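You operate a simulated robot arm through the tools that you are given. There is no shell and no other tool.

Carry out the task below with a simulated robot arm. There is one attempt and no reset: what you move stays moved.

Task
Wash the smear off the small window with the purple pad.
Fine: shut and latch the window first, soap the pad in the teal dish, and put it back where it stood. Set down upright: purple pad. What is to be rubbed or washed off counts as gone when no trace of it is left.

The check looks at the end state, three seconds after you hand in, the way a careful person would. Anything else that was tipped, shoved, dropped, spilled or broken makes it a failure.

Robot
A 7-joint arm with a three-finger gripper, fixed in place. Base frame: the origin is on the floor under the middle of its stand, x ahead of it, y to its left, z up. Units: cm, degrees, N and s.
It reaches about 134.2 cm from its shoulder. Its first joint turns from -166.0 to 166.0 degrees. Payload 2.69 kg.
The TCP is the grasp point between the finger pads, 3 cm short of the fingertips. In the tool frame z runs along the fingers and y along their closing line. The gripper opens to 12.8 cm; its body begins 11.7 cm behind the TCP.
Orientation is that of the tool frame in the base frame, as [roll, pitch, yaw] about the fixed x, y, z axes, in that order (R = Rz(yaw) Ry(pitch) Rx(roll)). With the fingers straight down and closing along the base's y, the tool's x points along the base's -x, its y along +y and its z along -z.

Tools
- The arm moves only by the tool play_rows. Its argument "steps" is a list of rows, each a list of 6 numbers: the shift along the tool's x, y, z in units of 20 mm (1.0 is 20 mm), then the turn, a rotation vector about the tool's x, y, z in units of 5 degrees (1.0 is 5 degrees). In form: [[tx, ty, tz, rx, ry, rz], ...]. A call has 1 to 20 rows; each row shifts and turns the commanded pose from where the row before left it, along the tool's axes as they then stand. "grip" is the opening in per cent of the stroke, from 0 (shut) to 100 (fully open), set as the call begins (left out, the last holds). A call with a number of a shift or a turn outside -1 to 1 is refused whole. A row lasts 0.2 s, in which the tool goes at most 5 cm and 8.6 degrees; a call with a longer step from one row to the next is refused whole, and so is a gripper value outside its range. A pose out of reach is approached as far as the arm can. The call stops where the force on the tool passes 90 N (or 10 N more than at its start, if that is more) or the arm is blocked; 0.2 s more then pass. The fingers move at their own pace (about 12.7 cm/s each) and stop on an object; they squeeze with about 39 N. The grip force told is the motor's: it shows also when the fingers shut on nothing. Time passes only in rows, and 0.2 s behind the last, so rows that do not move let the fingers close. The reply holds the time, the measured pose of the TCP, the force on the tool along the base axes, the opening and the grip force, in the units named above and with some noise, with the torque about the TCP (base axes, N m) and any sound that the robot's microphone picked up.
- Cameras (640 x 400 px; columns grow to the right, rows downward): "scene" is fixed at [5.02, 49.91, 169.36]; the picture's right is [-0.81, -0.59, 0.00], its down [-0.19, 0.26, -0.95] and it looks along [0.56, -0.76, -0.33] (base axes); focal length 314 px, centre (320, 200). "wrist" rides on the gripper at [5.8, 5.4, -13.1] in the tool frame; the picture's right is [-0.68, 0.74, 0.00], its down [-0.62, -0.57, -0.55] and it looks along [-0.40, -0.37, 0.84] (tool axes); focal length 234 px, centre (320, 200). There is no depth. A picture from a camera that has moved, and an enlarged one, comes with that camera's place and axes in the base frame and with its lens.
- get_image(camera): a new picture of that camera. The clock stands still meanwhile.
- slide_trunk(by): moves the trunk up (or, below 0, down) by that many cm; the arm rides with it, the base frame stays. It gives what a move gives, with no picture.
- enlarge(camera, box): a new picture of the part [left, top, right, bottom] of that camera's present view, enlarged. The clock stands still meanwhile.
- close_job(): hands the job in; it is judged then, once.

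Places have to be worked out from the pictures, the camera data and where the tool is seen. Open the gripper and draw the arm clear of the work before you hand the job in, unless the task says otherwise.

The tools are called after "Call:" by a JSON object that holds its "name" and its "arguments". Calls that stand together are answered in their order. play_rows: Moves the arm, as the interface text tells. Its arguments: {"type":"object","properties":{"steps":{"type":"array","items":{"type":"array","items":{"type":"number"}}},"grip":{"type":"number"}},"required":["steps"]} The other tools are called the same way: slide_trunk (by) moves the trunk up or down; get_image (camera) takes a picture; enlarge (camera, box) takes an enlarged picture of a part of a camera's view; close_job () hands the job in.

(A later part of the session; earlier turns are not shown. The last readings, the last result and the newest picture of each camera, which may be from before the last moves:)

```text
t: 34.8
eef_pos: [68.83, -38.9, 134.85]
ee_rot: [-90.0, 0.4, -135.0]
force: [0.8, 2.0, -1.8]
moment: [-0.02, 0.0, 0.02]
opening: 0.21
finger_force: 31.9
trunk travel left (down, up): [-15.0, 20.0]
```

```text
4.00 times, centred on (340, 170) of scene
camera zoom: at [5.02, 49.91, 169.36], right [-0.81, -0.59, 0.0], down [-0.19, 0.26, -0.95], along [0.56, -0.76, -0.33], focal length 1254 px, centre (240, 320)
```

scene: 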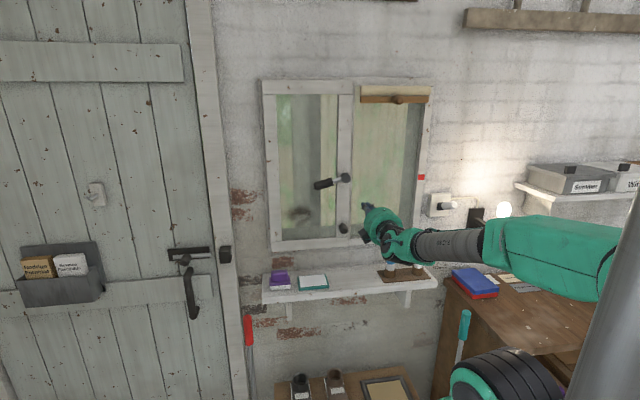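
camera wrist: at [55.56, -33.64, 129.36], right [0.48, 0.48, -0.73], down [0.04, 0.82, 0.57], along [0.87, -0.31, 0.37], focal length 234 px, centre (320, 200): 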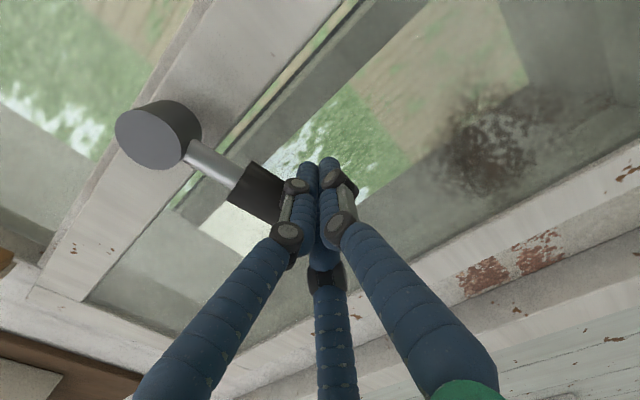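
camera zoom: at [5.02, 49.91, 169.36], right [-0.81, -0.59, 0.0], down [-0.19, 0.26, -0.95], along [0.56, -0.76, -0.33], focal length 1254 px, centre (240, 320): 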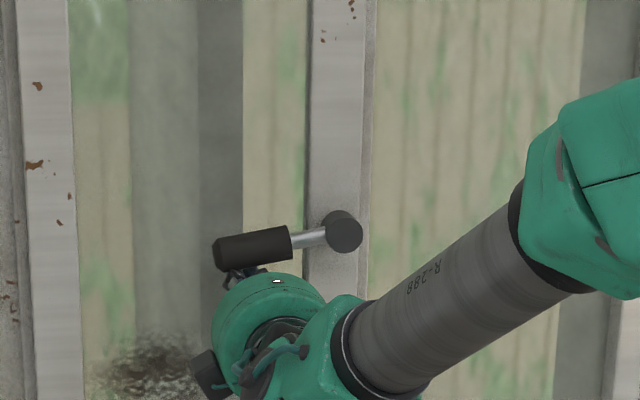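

The lever turns upward freely. I follow its arc upward, sliding right as it rises.

Call:
{"name": "play_rows", "arguments": {"steps": [[0, -0.36, 0, 0, 0, 0], [0, -0.36, 0, 0, 0, 0], [0, -0.36, 0, 0, 0, 0], [-0.05, -0.35, 0, 0, 0, 0], [-0.05, -0.35, 0, 0, 0, 0], [0.03, -0.38, 0, 0, 0, 0], [0.03, -0.38, 0, 0, 0, 0], [0.03, -0.38, 0, 0, 0, 0], [0.13, -0.37, 0, 0, 0, 0], [0.13, -0.37, 0, 0, 0, 0], [0.13, -0.37, 0, 0, 0, 0]]}}

Call:
{"name": "enlarge", "arguments": {"camera": "scene", "box": [280, 120, 400, 220]}}

Call:
{"name": "get_image", "arguments": {"camera": "wrist"}}

```text
t: 37.2
eef_pos: [68.48, -39.06, 141.54]
ee_rot: [-90.9, 0.2, -134.8]
force: [3.5, 28.0, -57.5]
moment: [0.51, -0.18, 0.1]
opening: 0.2
finger_force: 31.0
trunk travel left (down, up): [-15.0, 20.0]
```

```text
4.00 times, centred on (340, 170) of scene
camera zoom: at [5.02, 49.91, 169.36], right [-0.81, -0.59, 0.0], down [-0.19, 0.26, -0.95], along [0.56, -0.76, -0.33], focal length 1254 px, centre (240, 320)
```

zoom: 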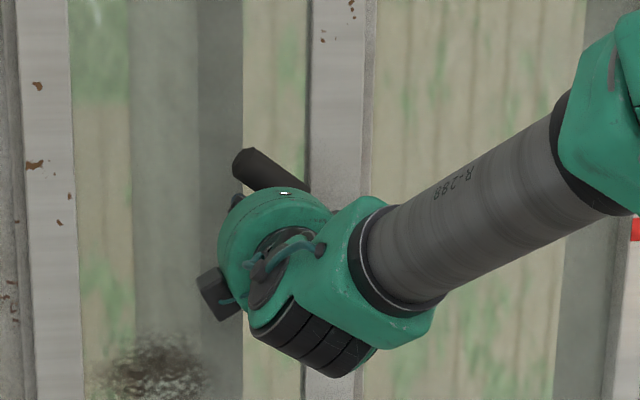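

```text
taken
camera wrist: at [55.04, -33.91, 136.43], right [0.47, 0.49, -0.74], down [0.05, 0.82, 0.58], along [0.88, -0.31, 0.36], focal length 234 px, centre (320, 200)
```

wrist: 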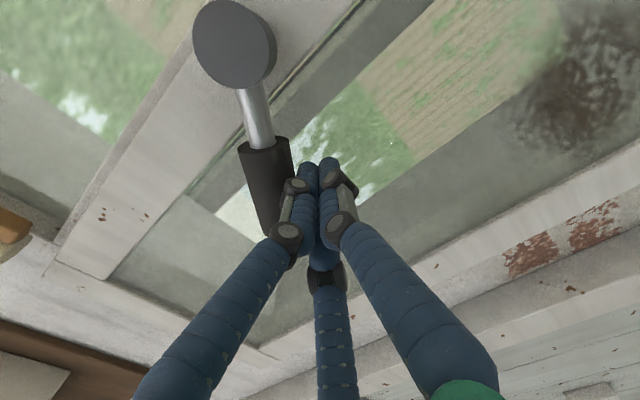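

The lever has turned to about +37° and now resists with ~60 N. I press a little further along the tangent to see whether it is a stop or a detent.

Call:
{"name": "play_rows", "arguments": {"steps": [[0.12, -0.16, 0, 0, 0, 0], [0.12, -0.16, 0, 0, 0, 0], [0, 0, 0, 0, 0, 0]]}}

Call:
{"name": "enlarge", "arguments": {"camera": "scene", "box": [280, 120, 400, 220]}}

Call:
{"name": "get_image", "arguments": {"camera": "wrist"}}

```text
t: 37.8
eef_pos: [68.26, -39.2, 141.47]
ee_rot: [-91.8, -0.2, -134.5]
force: [19.2, 10.4, -15.3]
moment: [0.03, 0.03, 0.47]
opening: 0.17
finger_force: 31.9
trunk travel left (down, up): [-15.0, 20.0]
stopped in row 3: the force on the tool passed its limit at 92 N (the readings are from after the stop); the commanded pose is now the measured one
```

```text
4.00 times, centred on (340, 170) of scene
camera zoom: at [5.02, 49.91, 169.36], right [-0.81, -0.59, 0.0], down [-0.19, 0.26, -0.95], along [0.56, -0.76, -0.33], focal length 1254 px, centre (240, 320)
```

zoom: 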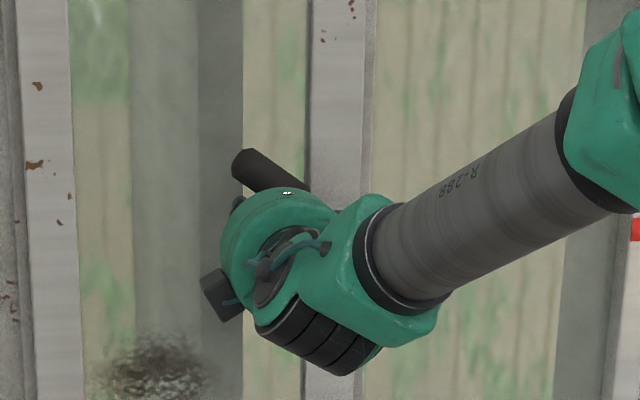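

```text
taken
camera wrist: at [54.75, -33.97, 136.45], right [0.46, 0.5, -0.74], down [0.05, 0.81, 0.58], along [0.89, -0.3, 0.35], focal length 234 px, centre (320, 200)
```

wrist: 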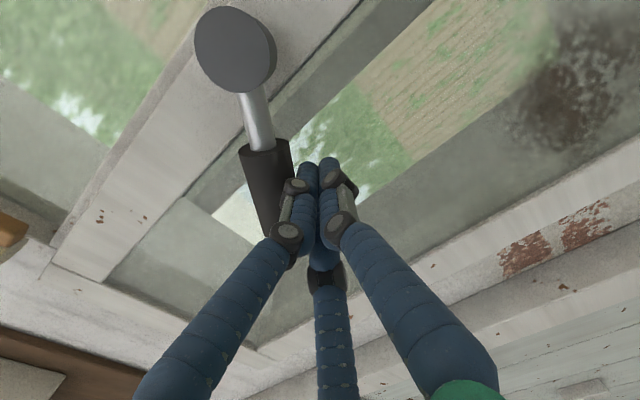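

It's a hard stop after roughly 50° of travel, which looks like the end of the latch's range. I ease off and back out to see if the lever stays there.

Call:
{"name": "play_rows", "arguments": {"steps": [[-0.3, 0.6, 0, 0, 0, 0], [-0.3, 0.6, 0, 0.35, 0, 0], [0, 0.5, -0.5, 0, 0, 0], [0, 0, -1, 0, 0, 0], [0, 0, -1, 0, 0, 0], [0, 0, -1, 0, 0, 0], [0, 0, -1, 0, 0, 0], [0, 0, -1, 0, 0, 0], [1, 0, -1, 0, 0, 0], [1, 0, -0.5, 0, 0, 0], [1, 0, 0, 0, 0, 0], [1, 0, 0, 0, 0, 0], [1, 0, 0, 0, 0, 0]]}}

Call:
{"name": "enlarge", "arguments": {"camera": "scene", "box": [300, 130, 380, 250]}}

Call:
{"name": "get_image", "arguments": {"camera": "wrist"}}

Call:
{"name": "get_image", "arguments": {"camera": "scene"}}

```text
t: 40.6
eef_pos: [51.83, -35.72, 138.09]
ee_rot: [-89.6, 0.1, -134.6]
force: [-0.3, 0.1, 0.2]
moment: [0.04, 0.0, -0.03]
opening: 0.22
finger_force: 31.9
trunk travel left (down, up): [-15.0, 20.0]
```

```text
3.33 times, centred on (340, 190) of scene
camera zoom: at [5.02, 49.91, 169.36], right [-0.81, -0.59, 0.0], down [-0.19, 0.26, -0.95], along [0.56, -0.76, -0.33], focal length 1045 px, centre (253, 233)
```

zoom: 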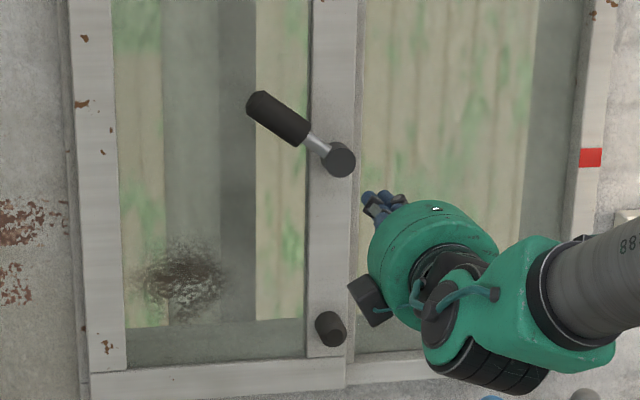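

```text
taken
camera wrist: at [38.36, -30.63, 132.69], right [0.48, 0.48, -0.74], down [0.04, 0.83, 0.56], along [0.88, -0.3, 0.38], focal length 234 px, centre (320, 200)
```

wrist: 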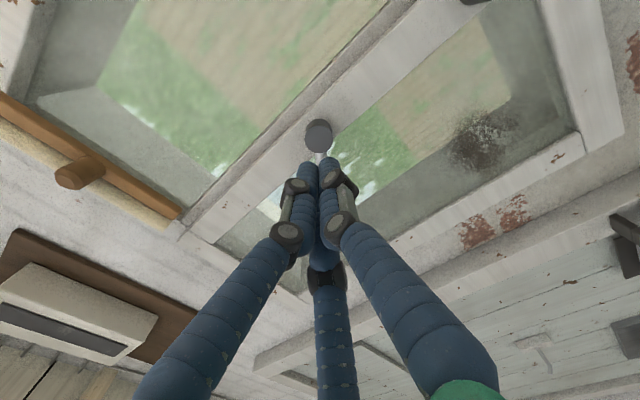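

```text
taken
```

scene: 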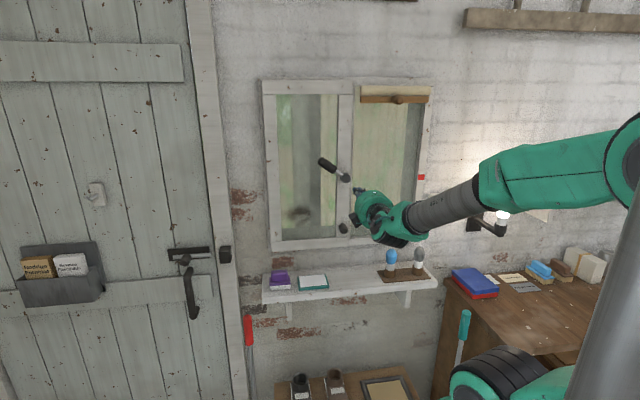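

The lever stays at about +36°. To verify the latch actually holds, I'll grip the sash's bottom knob (u≈12.3, z≈118.5) and give a gentle pull; first I move in front of it with the fingers half open.

Call:
{"name": "play_rows", "arguments": {"steps": [[-0.045, 0.98, 0, 0, 0, 0], [-0.045, 0.98, 0, 0, 0, 0], [-0.045, 0.98, 0, 0, 0, 0], [-0.045, 0.98, 0, 0, 0, 0], [-0.045, 0.98, 0, 0, 0, 0], [-0.045, 0.98, 0, 0, 0, 0], [-0.045, 0.98, 0, 0, 0, 0], [-0.045, 0.98, 0, 0, 0, 0], [-0.045, 0.98, 0, 0, 0, 0], [-0.045, 0.98, 0, 0, 0, 0], [0, 0, 1, 0, 0, 0], [0, 0, 1, 0, 0, 0], [0, 0, 1, 0, 0, 0], [0, 0, 1, 0, 0, 0]], "grip": 52}}

Call:
{"name": "get_image", "arguments": {"camera": "wrist"}}

Call:
{"name": "enlarge", "arguments": {"camera": "scene", "box": [280, 150, 440, 290]}}

```text
t: 43.6
eef_pos: [58.37, -41.0, 118.79]
ee_rot: [-89.5, 0.1, -134.6]
force: [-0.1, 0.4, -0.2]
moment: [-0.02, -0.02, 0.01]
opening: 6.66
finger_force: 0.1
trunk travel left (down, up): [-15.0, 20.0]
```

```text
taken
camera wrist: at [45.0, -35.97, 113.31], right [0.48, 0.48, -0.74], down [0.04, 0.83, 0.56], along [0.88, -0.3, 0.38], focal length 234 px, centre (320, 200)
```

wrist: 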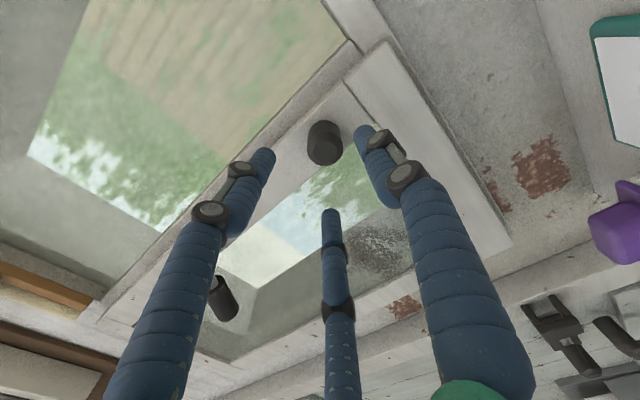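

```text
2.86 times, centred on (360, 220) of scene
camera zoom: at [5.02, 49.91, 169.36], right [-0.81, -0.59, 0.0], down [-0.19, 0.26, -0.95], along [0.56, -0.76, -0.33], focal length 896 px, centre (206, 143)
```

zoom: 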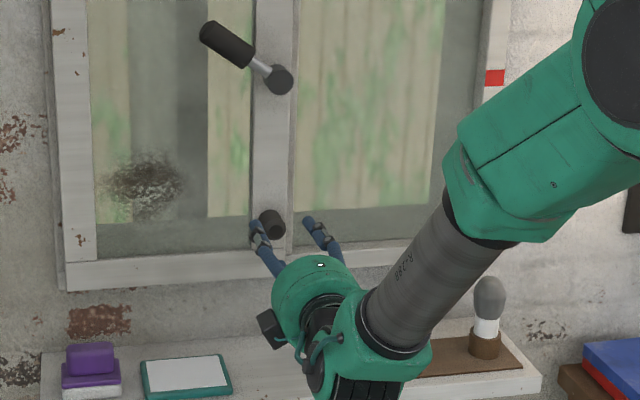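

The knob lies between the fingers. I move in the last 6.5 cm, then close on the knob.

Call:
{"name": "play_rows", "arguments": {"steps": [[0.05, 0.3, 0.8, 0, 0, 0], [0, 0, 0.8, 0, 0, 0], [0, 0, 0.8, 0, 0, 0], [0, 0, 0.8, 0, 0, 0]]}}

Call:
{"name": "get_image", "arguments": {"camera": "wrist"}}

Call:
{"name": "get_image", "arguments": {"camera": "scene"}}

```text
t: 44.6
eef_pos: [62.69, -45.34, 118.26]
ee_rot: [-89.6, 0.1, -134.8]
force: [-0.7, -1.0, -0.2]
moment: [0.0, 0.01, 0.02]
opening: 6.67
finger_force: 0.1
trunk travel left (down, up): [-15.0, 20.0]
```

```text
taken
camera wrist: at [49.29, -40.21, 112.72], right [0.48, 0.48, -0.74], down [0.04, 0.83, 0.56], along [0.88, -0.3, 0.38], focal length 234 px, centre (320, 200)
```

wrist: 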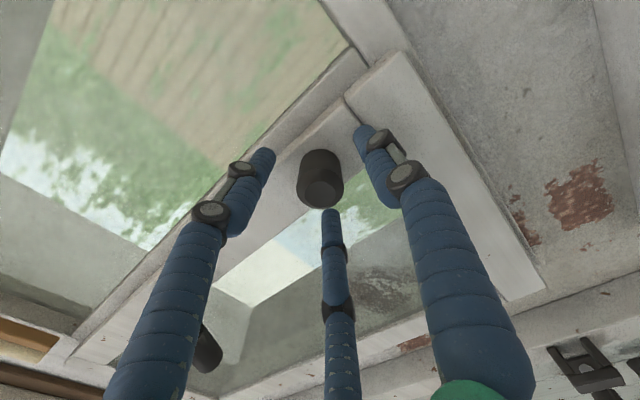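

```text
taken
```

scene: 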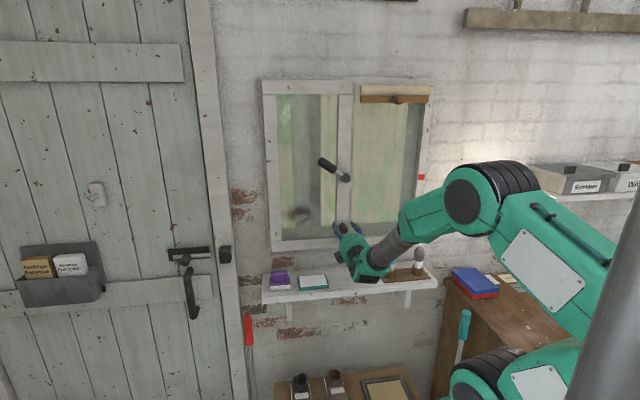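

TCP is right at the knob's tip. I go 0.8 cm deeper and close on it.

Call:
{"name": "play_rows", "arguments": {"steps": [[0, 0, 0.4, 0, 0, 0], [0, 0, 0, 0, 0, 0]]}}

Call:
{"name": "play_rows", "arguments": {"steps": [[0, 0, 0, 0, 0, 0], [0, 0, 0, 0, 0, 0], [0, 0, 0, 0, 0, 0]], "grip": 0}}

Call:
{"name": "get_image", "arguments": {"camera": "wrist"}}

```text
t: 45.2
eef_pos: [63.33, -45.82, 118.26]
ee_rot: [-89.6, 0.0, -134.9]
force: [-0.3, -0.5, -0.6]
moment: [-0.02, 0.0, 0.0]
opening: 6.64
finger_force: 0.3
trunk travel left (down, up): [-15.0, 20.0]
```

```text
t: 46.0
eef_pos: [63.32, -45.77, 118.23]
ee_rot: [-89.5, 0.1, -134.8]
force: [-0.1, -2.7, -0.1]
moment: [-0.03, 0.34, -0.03]
opening: 3.07
finger_force: 44.8
trunk travel left (down, up): [-15.0, 20.0]
```

```text
taken
camera wrist: at [49.97, -40.79, 112.79], right [0.48, 0.48, -0.74], down [0.04, 0.83, 0.56], along [0.87, -0.3, 0.38], focal length 234 px, centre (320, 200)
```

wrist: 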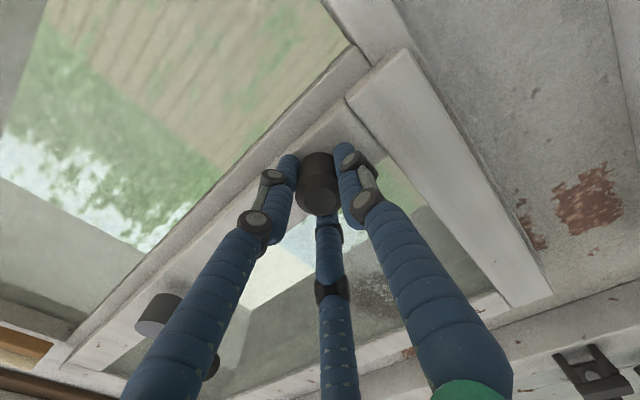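

The knob is held (3.1 cm). I pull back gently 8 mm and read the force.

Call:
{"name": "play_rows", "arguments": {"steps": [[0, 0, -0.1, 0, 0, 0], [0, 0, -0.1, 0, 0, 0], [0, 0, -0.1, 0, 0, 0], [0, 0, -0.1, 0, 0, 0]]}}

Call:
{"name": "enlarge", "arguments": {"camera": "scene", "box": [255, 150, 375, 275]}}

```text
t: 47.0
eef_pos: [62.83, -45.23, 118.26]
ee_rot: [-89.6, 0.0, -134.8]
force: [8.6, -6.4, -1.7]
moment: [0.1, 0.42, -0.9]
opening: 3.09
finger_force: 44.9
trunk travel left (down, up): [-15.0, 20.0]
```

```text
3.20 times, centred on (315, 212) of scene
camera zoom: at [5.02, 49.91, 169.36], right [-0.81, -0.59, 0.0], down [-0.19, 0.26, -0.95], along [0.56, -0.76, -0.33], focal length 1003 px, centre (336, 160)
```

zoom: 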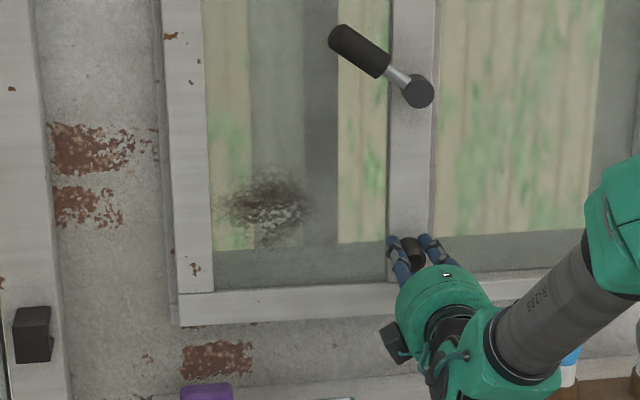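

The pull moved the hand 7 mm with ~11 N; it could be slip or play. I pull another 6 mm to tell.

Call:
{"name": "play_rows", "arguments": {"steps": [[0, 0, -0.1, 0, 0, 0], [0, 0, -0.1, 0, 0, 0], [0, 0, -0.1, 0, 0, 0], [0, 0, 0, 0, 0, 0]]}}

Call:
{"name": "get_image", "arguments": {"camera": "wrist"}}

Call:
{"name": "enlarge", "arguments": {"camera": "scene", "box": [255, 150, 375, 275]}}

```text
t: 48.0
eef_pos: [62.56, -44.94, 118.25]
ee_rot: [-89.6, 0.0, -134.7]
force: [24.0, -0.3, -2.3]
moment: [-0.1, 0.44, -0.97]
opening: 3.13
finger_force: 45.2
trunk travel left (down, up): [-15.0, 20.0]
```

```text
taken
camera wrist: at [49.16, -39.84, 112.8], right [0.48, 0.48, -0.74], down [0.04, 0.83, 0.56], along [0.88, -0.3, 0.38], focal length 234 px, centre (320, 200)
```

wrist: 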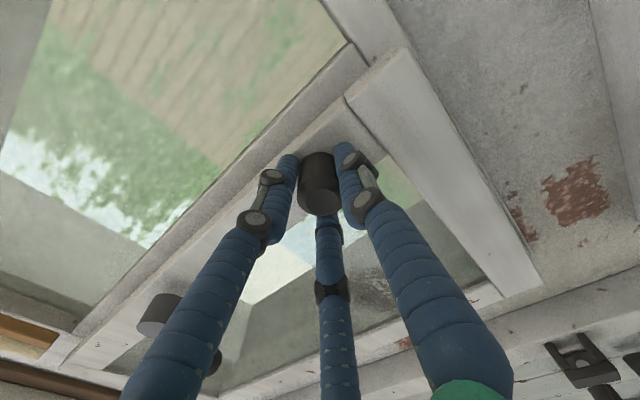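

```text
3.20 times, centred on (315, 212) of scene
camera zoom: at [5.02, 49.91, 169.36], right [-0.81, -0.59, 0.0], down [-0.19, 0.26, -0.95], along [0.56, -0.76, -0.33], focal length 1003 px, centre (336, 160)
```

zoom: 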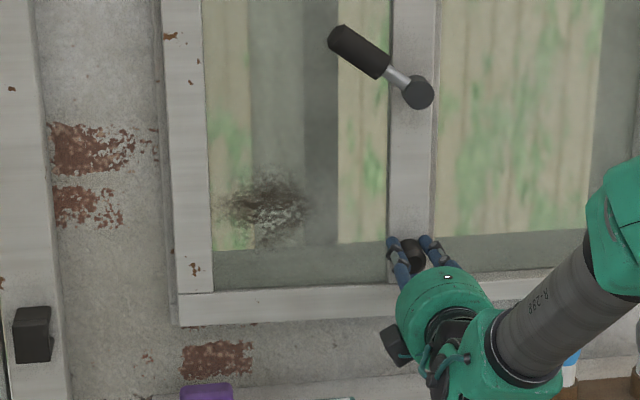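

Force now climbs (~17 N against the pull) while the sash looks unmoved. I zoom in on the sash edges to be sure.

Call:
{"name": "enlarge", "arguments": {"camera": "scene", "box": [310, 165, 358, 195]}}

Call:
{"name": "enlarge", "arguments": {"camera": "scene", "box": [255, 200, 375, 275]}}

Call:
{"name": "enlarge", "arguments": {"camera": "scene", "box": [320, 75, 368, 105]}}

```text
13.33 times, centred on (334, 180) of scene
camera zoom: at [5.02, 49.91, 169.36], right [-0.81, -0.59, 0.0], down [-0.19, 0.26, -0.95], along [0.56, -0.76, -0.33], focal length 4181 px, centre (133, 467)
```

zoom: 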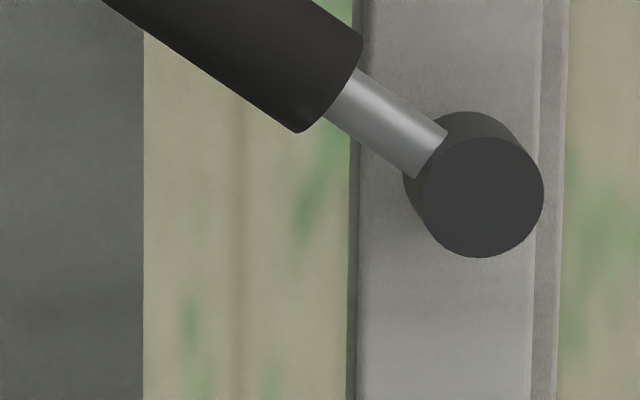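

```text
5.33 times, centred on (315, 238) of scene
camera zoom: at [5.02, 49.91, 169.36], right [-0.81, -0.59, 0.0], down [-0.19, 0.26, -0.95], along [0.56, -0.76, -0.33], focal length 1672 px, centre (347, 0)
```

zoom: 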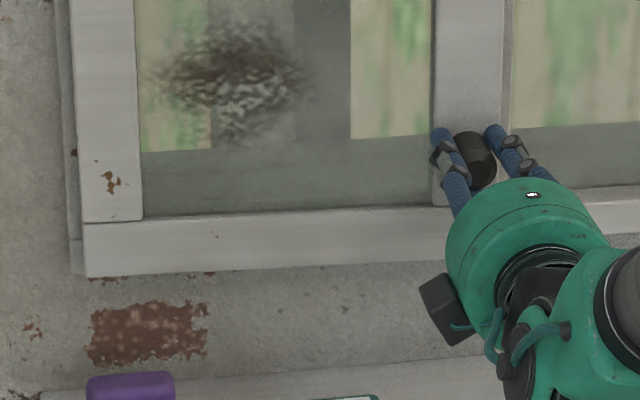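

```text
13.33 times, centred on (344, 90) of scene
camera zoom: at [5.02, 49.91, 169.36], right [-0.81, -0.59, 0.0], down [-0.19, 0.26, -0.95], along [0.56, -0.76, -0.33], focal length 4181 px, centre (0, 1667)
```

zoom: 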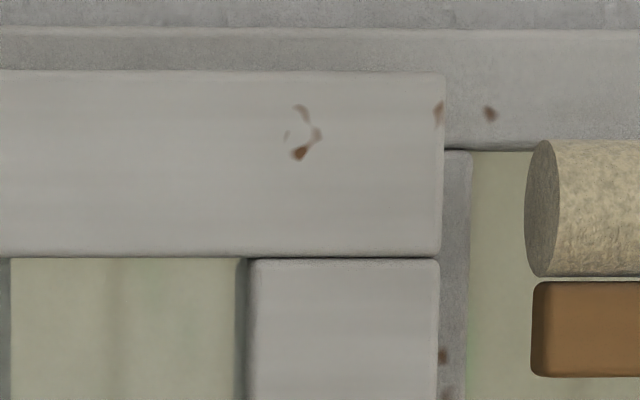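

Boss pixels suggest the sash itself shifted about 1 cm toward the room, against a rising force. I pull 4 mm more to learn if the resistance keeps building (latched with play) or lets go.

Call:
{"name": "play_rows", "arguments": {"steps": [[0, 0, -0.1, 0, 0, 0], [0, 0, -0.1, 0, 0, 0], [0, 0, 0, 0, 0, 0]]}}

Call:
{"name": "enlarge", "arguments": {"camera": "scene", "box": [310, 165, 358, 195]}}

```text
t: 48.8
eef_pos: [62.27, -44.46, 118.16]
ee_rot: [-89.5, 0.0, -134.7]
force: [40.4, 4.5, 4.9]
moment: [0.07, 0.48, -0.91]
opening: 3.18
finger_force: 45.1
trunk travel left (down, up): [-15.0, 20.0]
```

```text
13.33 times, centred on (334, 180) of scene
camera zoom: at [5.02, 49.91, 169.36], right [-0.81, -0.59, 0.0], down [-0.19, 0.26, -0.95], along [0.56, -0.76, -0.33], focal length 4181 px, centre (133, 467)
```

zoom: 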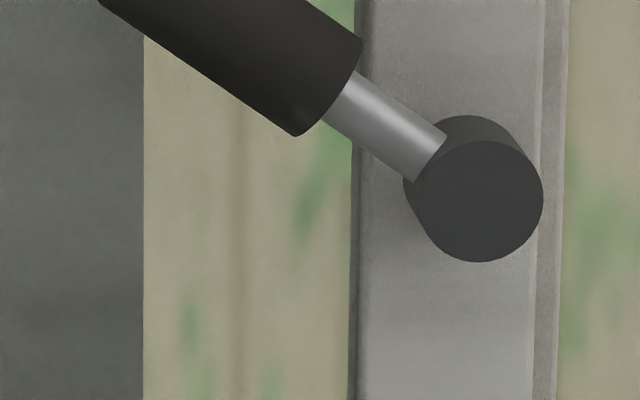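

Resistance keeps building like a spring (about 25 N against the pull, ~6 N·m at the hinge), whereas the unlatched sash moved with under 1 N — so the latch is holding. I return 1.3 cm and open the fingers to see the sash settle shut by itself.

Call:
{"name": "play_rows", "arguments": {"steps": [[0, 0, 0.2, 0, 0, 0], [0, 0, 0.2, 0, 0, 0], [0, 0, 0.25, 0, 0, 0], [0, 0, 0, 0, 0, 0]]}}

Call:
{"name": "play_rows", "arguments": {"steps": [[0, 0, 0, 0, 0, 0], [0, 0, 0, 0, 0, 0], [0, 0, 0, 0, 0, 0]], "grip": 52}}

Call:
{"name": "enlarge", "arguments": {"camera": "scene", "box": [310, 165, 358, 195]}}

```text
t: 49.8
eef_pos: [62.93, -45.45, 118.32]
ee_rot: [-89.5, 0.0, -134.9]
force: [15.9, 9.4, 0.7]
moment: [-0.18, 0.03, 0.78]
opening: 3.05
finger_force: 44.8
trunk travel left (down, up): [-15.0, 20.0]
```

```text
t: 50.6
eef_pos: [62.76, -45.47, 118.38]
ee_rot: [-89.6, 0.1, -134.9]
force: [-0.3, 0.9, -0.9]
moment: [-0.01, 0.01, -0.05]
opening: 6.72
finger_force: 0.1
trunk travel left (down, up): [-15.0, 20.0]
```

```text
13.33 times, centred on (334, 180) of scene
camera zoom: at [5.02, 49.91, 169.36], right [-0.81, -0.59, 0.0], down [-0.19, 0.26, -0.95], along [0.56, -0.76, -0.33], focal length 4181 px, centre (133, 467)
```

zoom: 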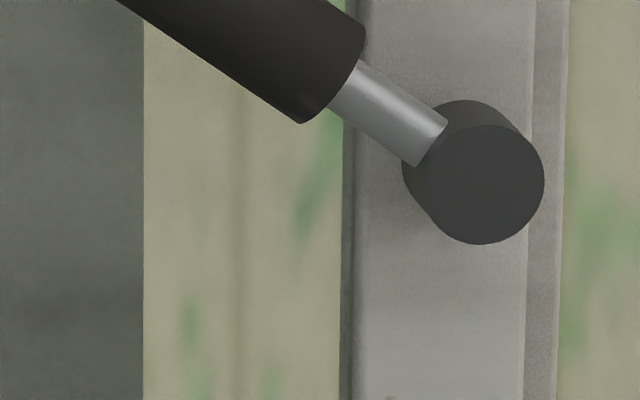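

The boss is back at its fully shut position, so the window is shut and the latch holds it. Now I back away from the knob to free space, before turning the hand to point down for the pad.

Call:
{"name": "play_rows", "arguments": {"steps": [[0, 0, -0.5, 0, 0, 0], [0, 0, -1, 0, 0, 0], [0, 0, -1, 0, 0, 0], [0, 0, -1, 0, 0, 0], [0, 0, -1, 0, 0, 0], [0, -0.5, -1, 0, 0, 0], [0, -0.8, -1, 0, 0, 0], [0, -0.8, -1, 0, 0, 0], [0, -1, -1, 0, 0, 0], [-1, -1, 0, 0, 0, 0], [-1, -1, 0, 0, 0, 0], [-1, -1, 0, 0, 0, 0], [-1, -1, 0, 0, 0, 0], [-1, -1, 0, 0, 0, 0], [-1, -1, 0, 0, 0, 0]], "grip": 40}}

Call:
{"name": "get_image", "arguments": {"camera": "scene"}}

Call:
{"name": "get_image", "arguments": {"camera": "wrist"}}

```text
t: 53.8
eef_pos: [59.27, -24.85, 136.01]
ee_rot: [-89.5, 0.1, -134.6]
force: [0.0, 0.1, -0.2]
moment: [-0.01, 0.0, -0.01]
opening: 5.1
finger_force: 0.1
trunk travel left (down, up): [-15.0, 20.0]
```

```text
taken
```

scene: 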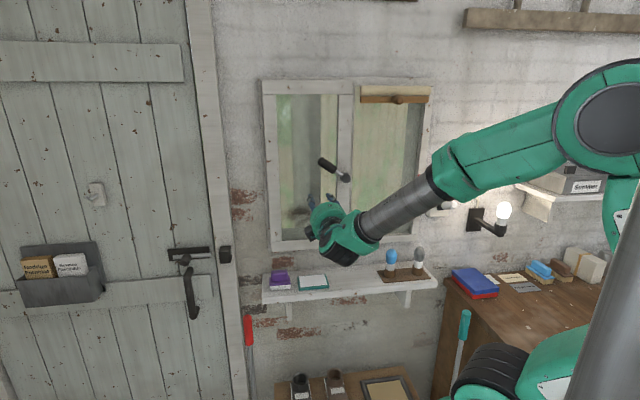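

```text
taken
camera wrist: at [45.9, -19.83, 130.59], right [0.48, 0.48, -0.74], down [0.04, 0.83, 0.56], along [0.88, -0.3, 0.38], focal length 234 px, centre (320, 200)
```

wrist: 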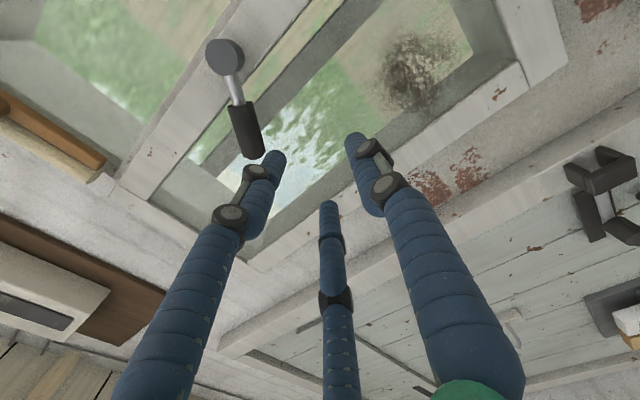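

Clear of the window. I turn the hand to point down, keeping about a 7° lean so the palm stays off the sash.

Call:
{"name": "play_rows", "arguments": {"steps": [[0, 0, 0, -1, 0, 0], [0, 0, 0, -1, 0, 0], [0, 0, 0, -1, 0, 0], [0, 0, 0, -1, 0, 0], [0, 0, 0, -1, 0, 0], [0, 0, 0, -1, 0, 0], [0, 0, 0, -1, 0, 0], [0, 0, 0, -1, 0, 0], [0, 0, 0, -1, 0, 0], [0, 0, 0, -1, 0, 0], [0, 0, 0, -1, 0, 0], [0, 0, 0, -1, 0, 0], [0, 0, 0, -1, 0, 0], [0, 0, 0, -1, 0, 0], [0, 0, 0, -1, 0, 0], [0, 0, 0, -1, 0, 0], [0, 0, 0, -0.6, 0, 0]]}}

Call:
{"name": "get_image", "arguments": {"camera": "scene"}}

Call:
{"name": "get_image", "arguments": {"camera": "wrist"}}

```text
t: 57.4
eef_pos: [59.23, -25.04, 136.17]
ee_rot: [-172.6, 0.1, -134.4]
force: [0.3, -0.5, 0.5]
moment: [0.01, 0.01, -0.01]
opening: 5.13
finger_force: 0.1
trunk travel left (down, up): [-15.0, 20.0]
```

```text
taken
```

scene: 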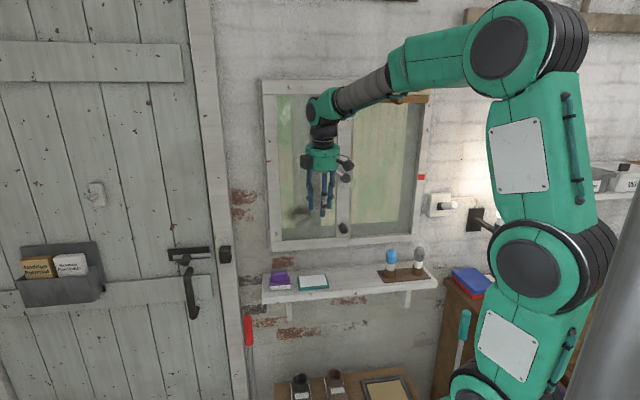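

```text
taken
camera wrist: at [50.02, -24.26, 148.6], right [-0.05, 0.99, -0.09], down [0.78, 0.09, 0.62], along [0.62, -0.04, -0.78], focal length 234 px, centre (320, 200)
```

wrist: 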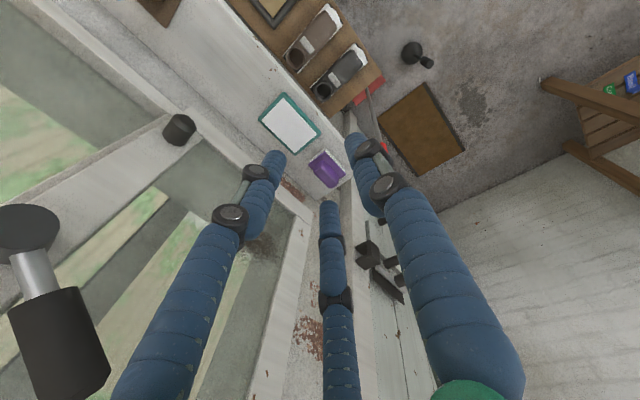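

The pad and dish are both visible. I enlarge them to measure.

Call:
{"name": "enlarge", "arguments": {"camera": "wrist", "box": [240, 80, 400, 200]}}

Call:
{"name": "enlarge", "arguments": {"camera": "wrist", "box": [300, 140, 356, 196]}}

Call:
{"name": "enlarge", "arguments": {"camera": "scene", "box": [255, 260, 335, 300]}}

```text
3.33 times, centred on (320, 140) of wrist
camera zoom: at [50.02, -24.26, 148.6], right [-0.05, 0.99, -0.09], down [0.78, 0.09, 0.62], along [0.62, -0.04, -0.78], focal length 781 px, centre (320, 400)
```

zoom: 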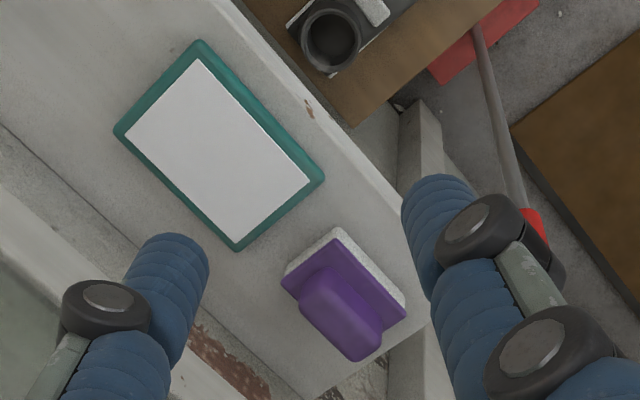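

```text
7.14 times, centred on (328, 168) of wrist
camera zoom: at [50.02, -24.26, 148.6], right [-0.05, 0.99, -0.09], down [0.78, 0.09, 0.62], along [0.62, -0.04, -0.78], focal length 1673 px, centre (263, 429)
```

zoom: 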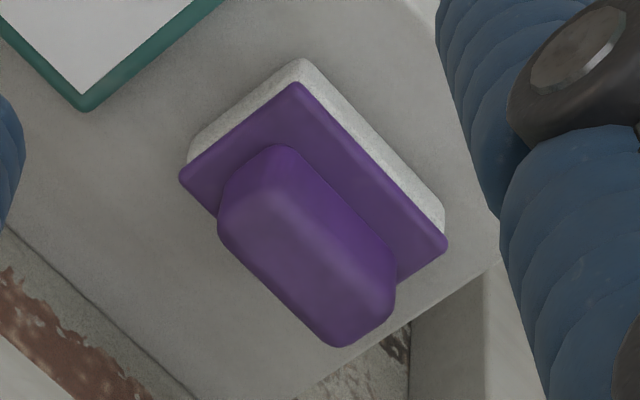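

```text
8.00 times, centred on (295, 280) of scene
camera zoom: at [5.02, 49.91, 169.36], right [-0.81, -0.59, 0.0], down [-0.19, 0.26, -0.95], along [0.56, -0.76, -0.33], focal length 2508 px, centre (520, -440)
```

zoom: 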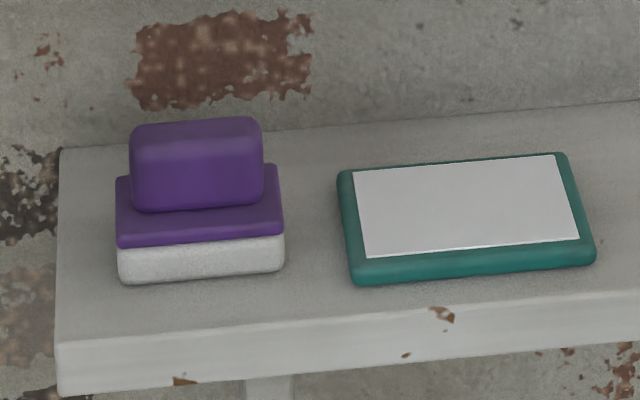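

I estimate the pad's centre at u≈38, n≈-74.5, with the plate top at z≈99 and the handle up to z≈102. I move above it in a diagonal, staying 10 cm clear, and correct the small yaw error.

Call:
{"name": "play_rows", "arguments": {"steps": [[-0.86, -0.83, 0.8, 0, 0, 0.12], [-0.86, -0.83, 0.8, 0, 0, 0], [-0.86, -0.83, 0.8, 0, 0, 0], [-0.86, -0.83, 0.8, 0, 0, 0], [-0.86, -0.83, 0.8, 0, 0, 0], [-0.86, -0.83, 0.8, 0, 0, 0], [-0.86, -0.83, 0.8, 0, 0, 0], [-0.86, -0.83, 0.8, 0, 0, 0]]}}

Call:
{"name": "get_image", "arguments": {"camera": "wrist"}}

Call:
{"name": "enlarge", "arguments": {"camera": "scene", "box": [230, 120, 390, 300]}}

```text
t: 59.2
eef_pos: [79.35, -25.92, 125.43]
ee_rot: [-172.4, 0.1, -135.2]
force: [0.2, 0.1, 0.3]
moment: [-0.02, -0.01, 0.04]
opening: 5.15
finger_force: 0.0
trunk travel left (down, up): [-15.0, 20.0]
```

```text
taken
camera wrist: at [70.18, -24.94, 137.82], right [-0.04, 0.99, -0.09], down [0.78, 0.09, 0.62], along [0.62, -0.05, -0.78], focal length 234 px, centre (320, 200)
```

wrist: 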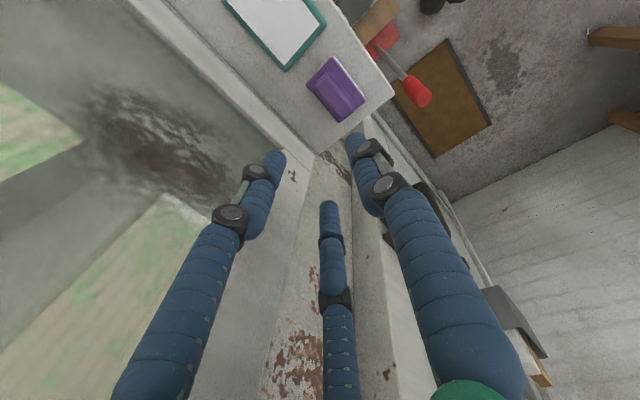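

```text
2.22 times, centred on (310, 210) of scene
camera zoom: at [5.02, 49.91, 169.36], right [-0.81, -0.59, 0.0], down [-0.19, 0.26, -0.95], along [0.56, -0.76, -0.33], focal length 697 px, centre (342, 178)
```

zoom: 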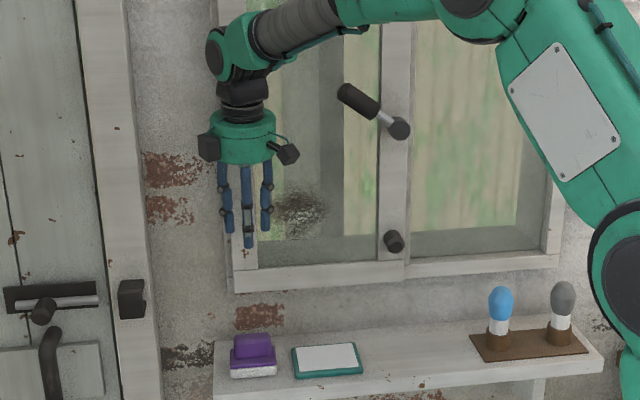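

I enlarge the wrist view on the pad to pin it down from nearer by.

Call:
{"name": "enlarge", "arguments": {"camera": "wrist", "box": [280, 45, 400, 125]}}

Call:
{"name": "enlarge", "arguments": {"camera": "wrist", "box": [200, 0, 340, 80]}}

```text
5.00 times, centred on (340, 85) of wrist
camera zoom: at [70.18, -24.94, 137.82], right [-0.04, 0.99, -0.09], down [0.78, 0.09, 0.62], along [0.62, -0.05, -0.78], focal length 1171 px, centre (220, 775)
```

zoom: 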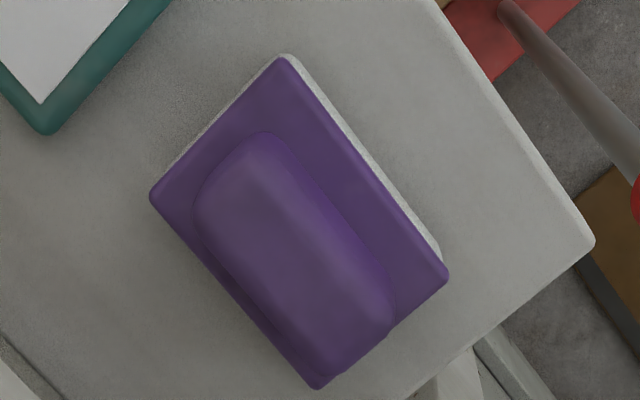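

```text
4.57 times, centred on (270, 40) of wrist
camera zoom: at [70.18, -24.94, 137.82], right [-0.04, 0.99, -0.09], down [0.78, 0.09, 0.62], along [0.62, -0.05, -0.78], focal length 1070 px, centre (549, 931)
```

zoom: 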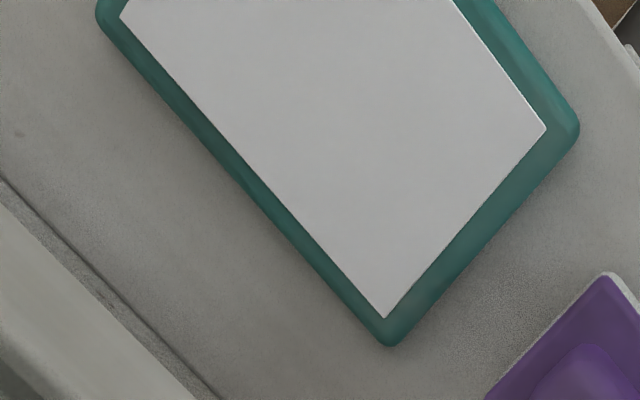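

Pad plate: u 34.0–41.8, n −77.2…−71.8; centre (37.9, −74.5). Handle about 2.7 cm thick. The dish's white bed centres near u≈24.9, n≈−74.6. I reduce the lean to about 2.5° and descend to just above the handle.

Call:
{"name": "play_rows", "arguments": {"steps": [[0, 0, 0, -1, 0, 0], [-0.05, 0.04, 0.95, 0, 0, 0], [0, 0.04, 0.95, 0, 0, 0], [0, 0.04, 0.95, 0, 0, 0], [0, 0.04, 0.95, 0, 0, 0], [0, 0.04, 0.95, 0, 0, 0], [0, 0.04, 0.95, 0, 0, 0], [0, 0.04, 0.95, 0, 0, 0], [0, 0.04, 0.95, 0, 0, 0], [0, 0.04, 0.95, 0, 0, 0]]}}

Call:
{"name": "get_image", "arguments": {"camera": "wrist"}}

Call:
{"name": "enlarge", "arguments": {"camera": "scene", "box": [240, 190, 340, 300]}}

```text
t: 61.4
eef_pos: [79.53, -25.71, 108.12]
ee_rot: [-177.5, 0.2, -135.2]
force: [0.4, 0.7, -0.3]
moment: [0.01, 0.0, 0.0]
opening: 5.11
finger_force: 0.1
trunk travel left (down, up): [-15.0, 20.0]
```

```text
taken
camera wrist: at [71.15, -25.58, 121.09], right [-0.04, 1.0, -0.03], down [0.82, 0.05, 0.57], along [0.58, 0.0, -0.82], focal length 234 px, centre (320, 200)
```

wrist: 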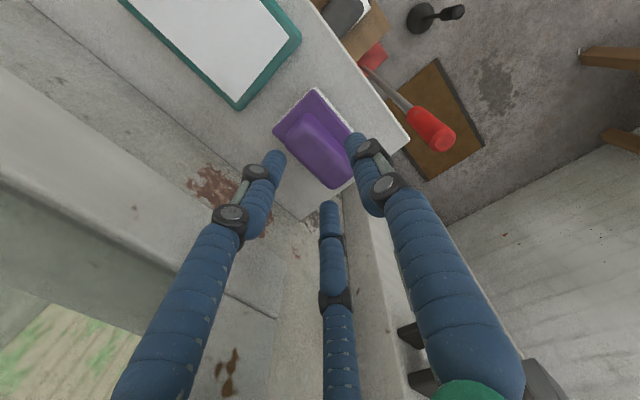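

```text
3.64 times, centred on (290, 245) of scene
camera zoom: at [5.02, 49.91, 169.36], right [-0.81, -0.59, 0.0], down [-0.19, 0.26, -0.95], along [0.56, -0.76, -0.33], focal length 1140 px, centre (429, 36)
```

zoom: 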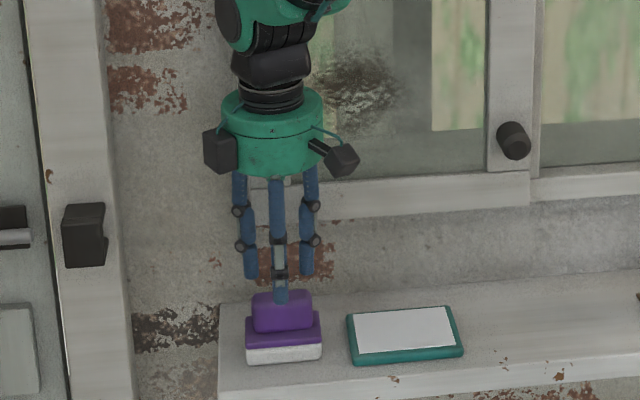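

The hand is centred over the handle. I lower in two stages, watching for contact, to about z 103.6.

Call:
{"name": "play_rows", "arguments": {"steps": [[0, 0.03, 0.6, 0, 0, 0], [0, 0.03, 0.6, 0, 0, 0], [0, 0.02, 0.5, 0, 0, 0], [0, 0.02, 0.5, 0, 0, 0]]}}

Call:
{"name": "get_image", "arguments": {"camera": "wrist"}}

Call:
{"name": "enlarge", "arguments": {"camera": "scene", "box": [255, 230, 335, 300]}}

```text
t: 62.4
eef_pos: [79.35, -25.64, 103.56]
ee_rot: [-177.7, 0.0, -135.2]
force: [0.8, 0.8, 0.7]
moment: [0.05, -0.03, 0.03]
opening: 5.46
finger_force: 0.1
trunk travel left (down, up): [-15.0, 20.0]
```

```text
taken
camera wrist: at [71.02, -25.49, 116.5], right [-0.04, 1.0, -0.03], down [0.82, 0.05, 0.57], along [0.57, 0.0, -0.82], focal length 234 px, centre (320, 200)
```

wrist: 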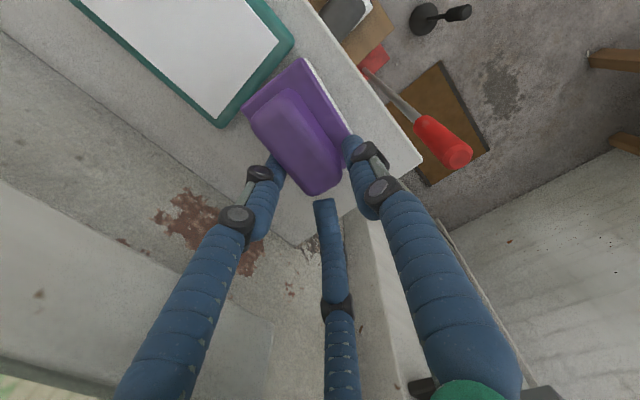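

```text
5.71 times, centred on (295, 265) of scene
camera zoom: at [5.02, 49.91, 169.36], right [-0.81, -0.59, 0.0], down [-0.19, 0.26, -0.95], along [0.56, -0.76, -0.33], focal length 1792 px, centre (463, -171)
```

zoom: 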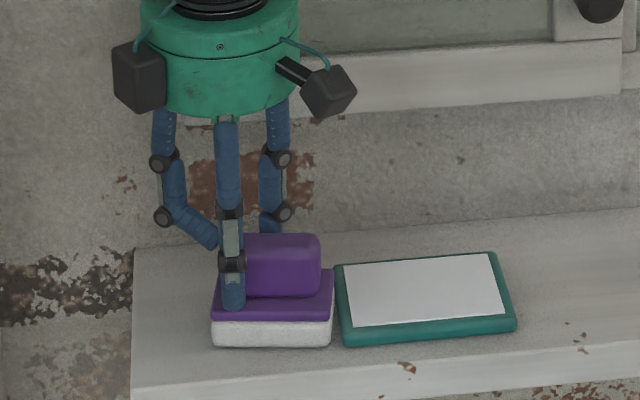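

The pad has shifted toward the dish — a rear finger must have caught the handle's corner on the way down (the three fingers close radially like a chuck). Before moving anything, I look closely.

Call:
{"name": "enlarge", "arguments": {"camera": "wrist", "box": [220, 50, 380, 230]}}

Call:
{"name": "enlarge", "arguments": {"camera": "scene", "box": [262, 246, 318, 296]}}

```text
2.22 times, centred on (300, 140) of wrist
camera zoom: at [71.02, -25.49, 116.5], right [-0.04, 1.0, -0.03], down [0.82, 0.05, 0.57], along [0.57, 0.0, -0.82], focal length 520 px, centre (364, 333)
```

zoom: 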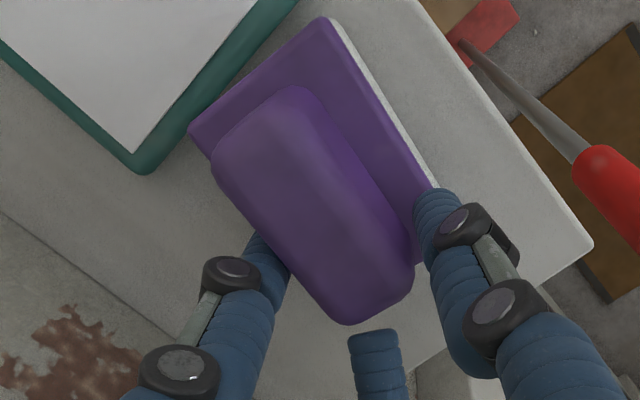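

```text
8.00 times, centred on (290, 271) of scene
camera zoom: at [5.02, 49.91, 169.36], right [-0.81, -0.59, 0.0], down [-0.19, 0.26, -0.95], along [0.56, -0.76, -0.33], focal length 2508 px, centre (560, -368)
```

zoom: 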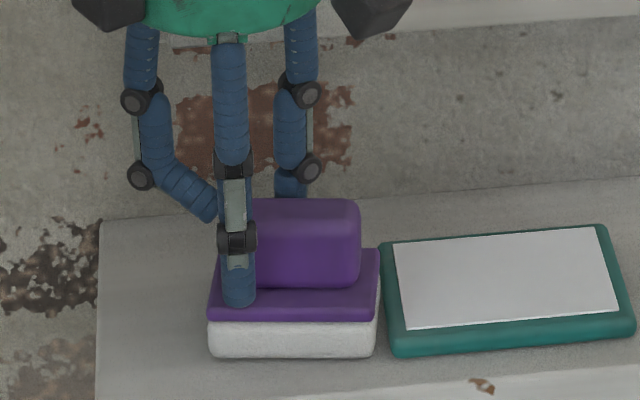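

The pad slid about 2.5 cm toward the dish and turned ~8°, still flat; the dish hasn't moved. I noted its original place (centre u 37.9, n −74.5, square to the wall) and will restore it there. I open wide first to free the handle, then rise straight up.

Call:
{"name": "play_rows", "arguments": {"steps": [[0, 0, 0, 0, 0, 0], [0, 0, 0, 0, 0, 0], [0, -0.01, -0.4, 0, 0, 0], [0, -0.02, -0.6, 0, 0, 0], [0, -0.03, -0.8, 0, 0, 0], [0, -0.03, -0.8, 0, 0, 0]], "grip": 78}}

Call:
{"name": "get_image", "arguments": {"camera": "wrist"}}

Call:
{"name": "enlarge", "arguments": {"camera": "scene", "box": [255, 220, 335, 300]}}

```text
t: 63.8
eef_pos: [79.57, -25.72, 109.22]
ee_rot: [-177.6, 0.2, -135.2]
force: [-0.3, -1.1, -0.7]
moment: [0.0, 0.0, -0.05]
opening: 10.01
finger_force: 0.2
trunk travel left (down, up): [-15.0, 20.0]
```

```text
taken
camera wrist: at [71.17, -25.58, 122.12], right [-0.04, 1.0, -0.03], down [0.82, 0.05, 0.57], along [0.58, 0.0, -0.82], focal length 234 px, centre (320, 200)
```

wrist: 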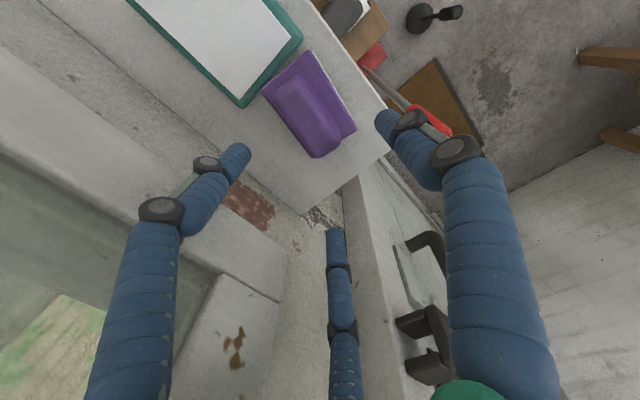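

```text
5.00 times, centred on (295, 260) of scene
camera zoom: at [5.02, 49.91, 169.36], right [-0.81, -0.59, 0.0], down [-0.19, 0.26, -0.95], along [0.56, -0.76, -0.33], focal length 1568 px, centre (445, -100)
```

zoom: 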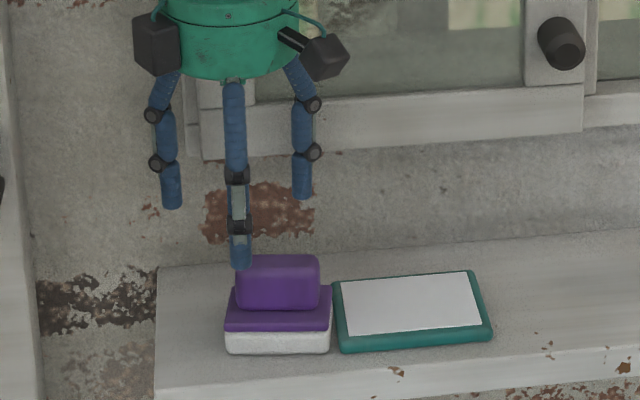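

The radial finger model is confirmed (rear fingers ±5 cm apart at 10 cm opening). I measure the pad's present place from the wrist view.

Call:
{"name": "enlarge", "arguments": {"camera": "wrist", "box": [240, 30, 380, 170]}}

Call:
{"name": "enlarge", "arguments": {"camera": "scene", "box": [262, 256, 318, 296]}}

```text
2.86 times, centred on (310, 100) of wrist
camera zoom: at [71.17, -25.58, 122.12], right [-0.04, 1.0, -0.03], down [0.82, 0.05, 0.57], along [0.58, 0.0, -0.82], focal length 669 px, centre (349, 486)
```

zoom: 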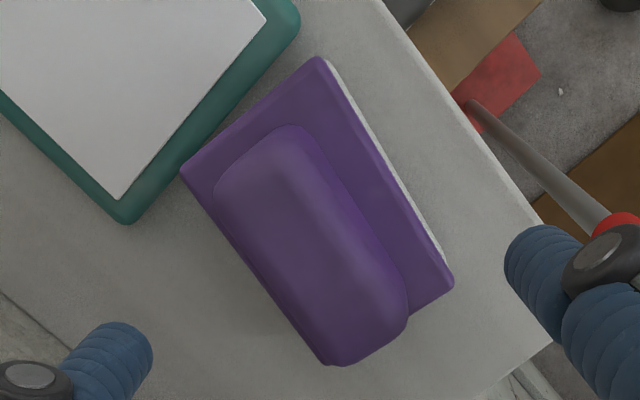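

```text
10.00 times, centred on (290, 276) of scene
camera zoom: at [5.02, 49.91, 169.36], right [-0.81, -0.59, 0.0], down [-0.19, 0.26, -0.95], along [0.56, -0.76, -0.33], focal length 3136 px, centre (620, -560)
```

zoom: 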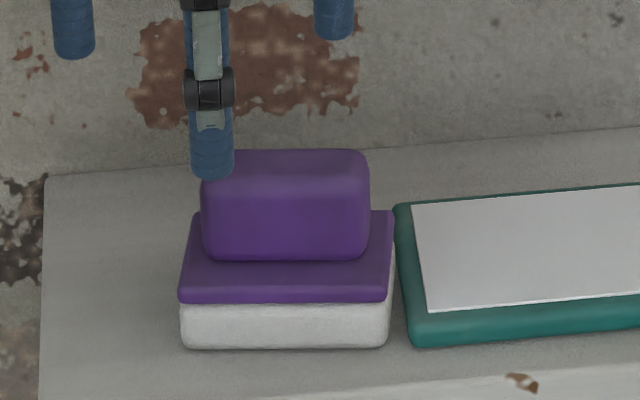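

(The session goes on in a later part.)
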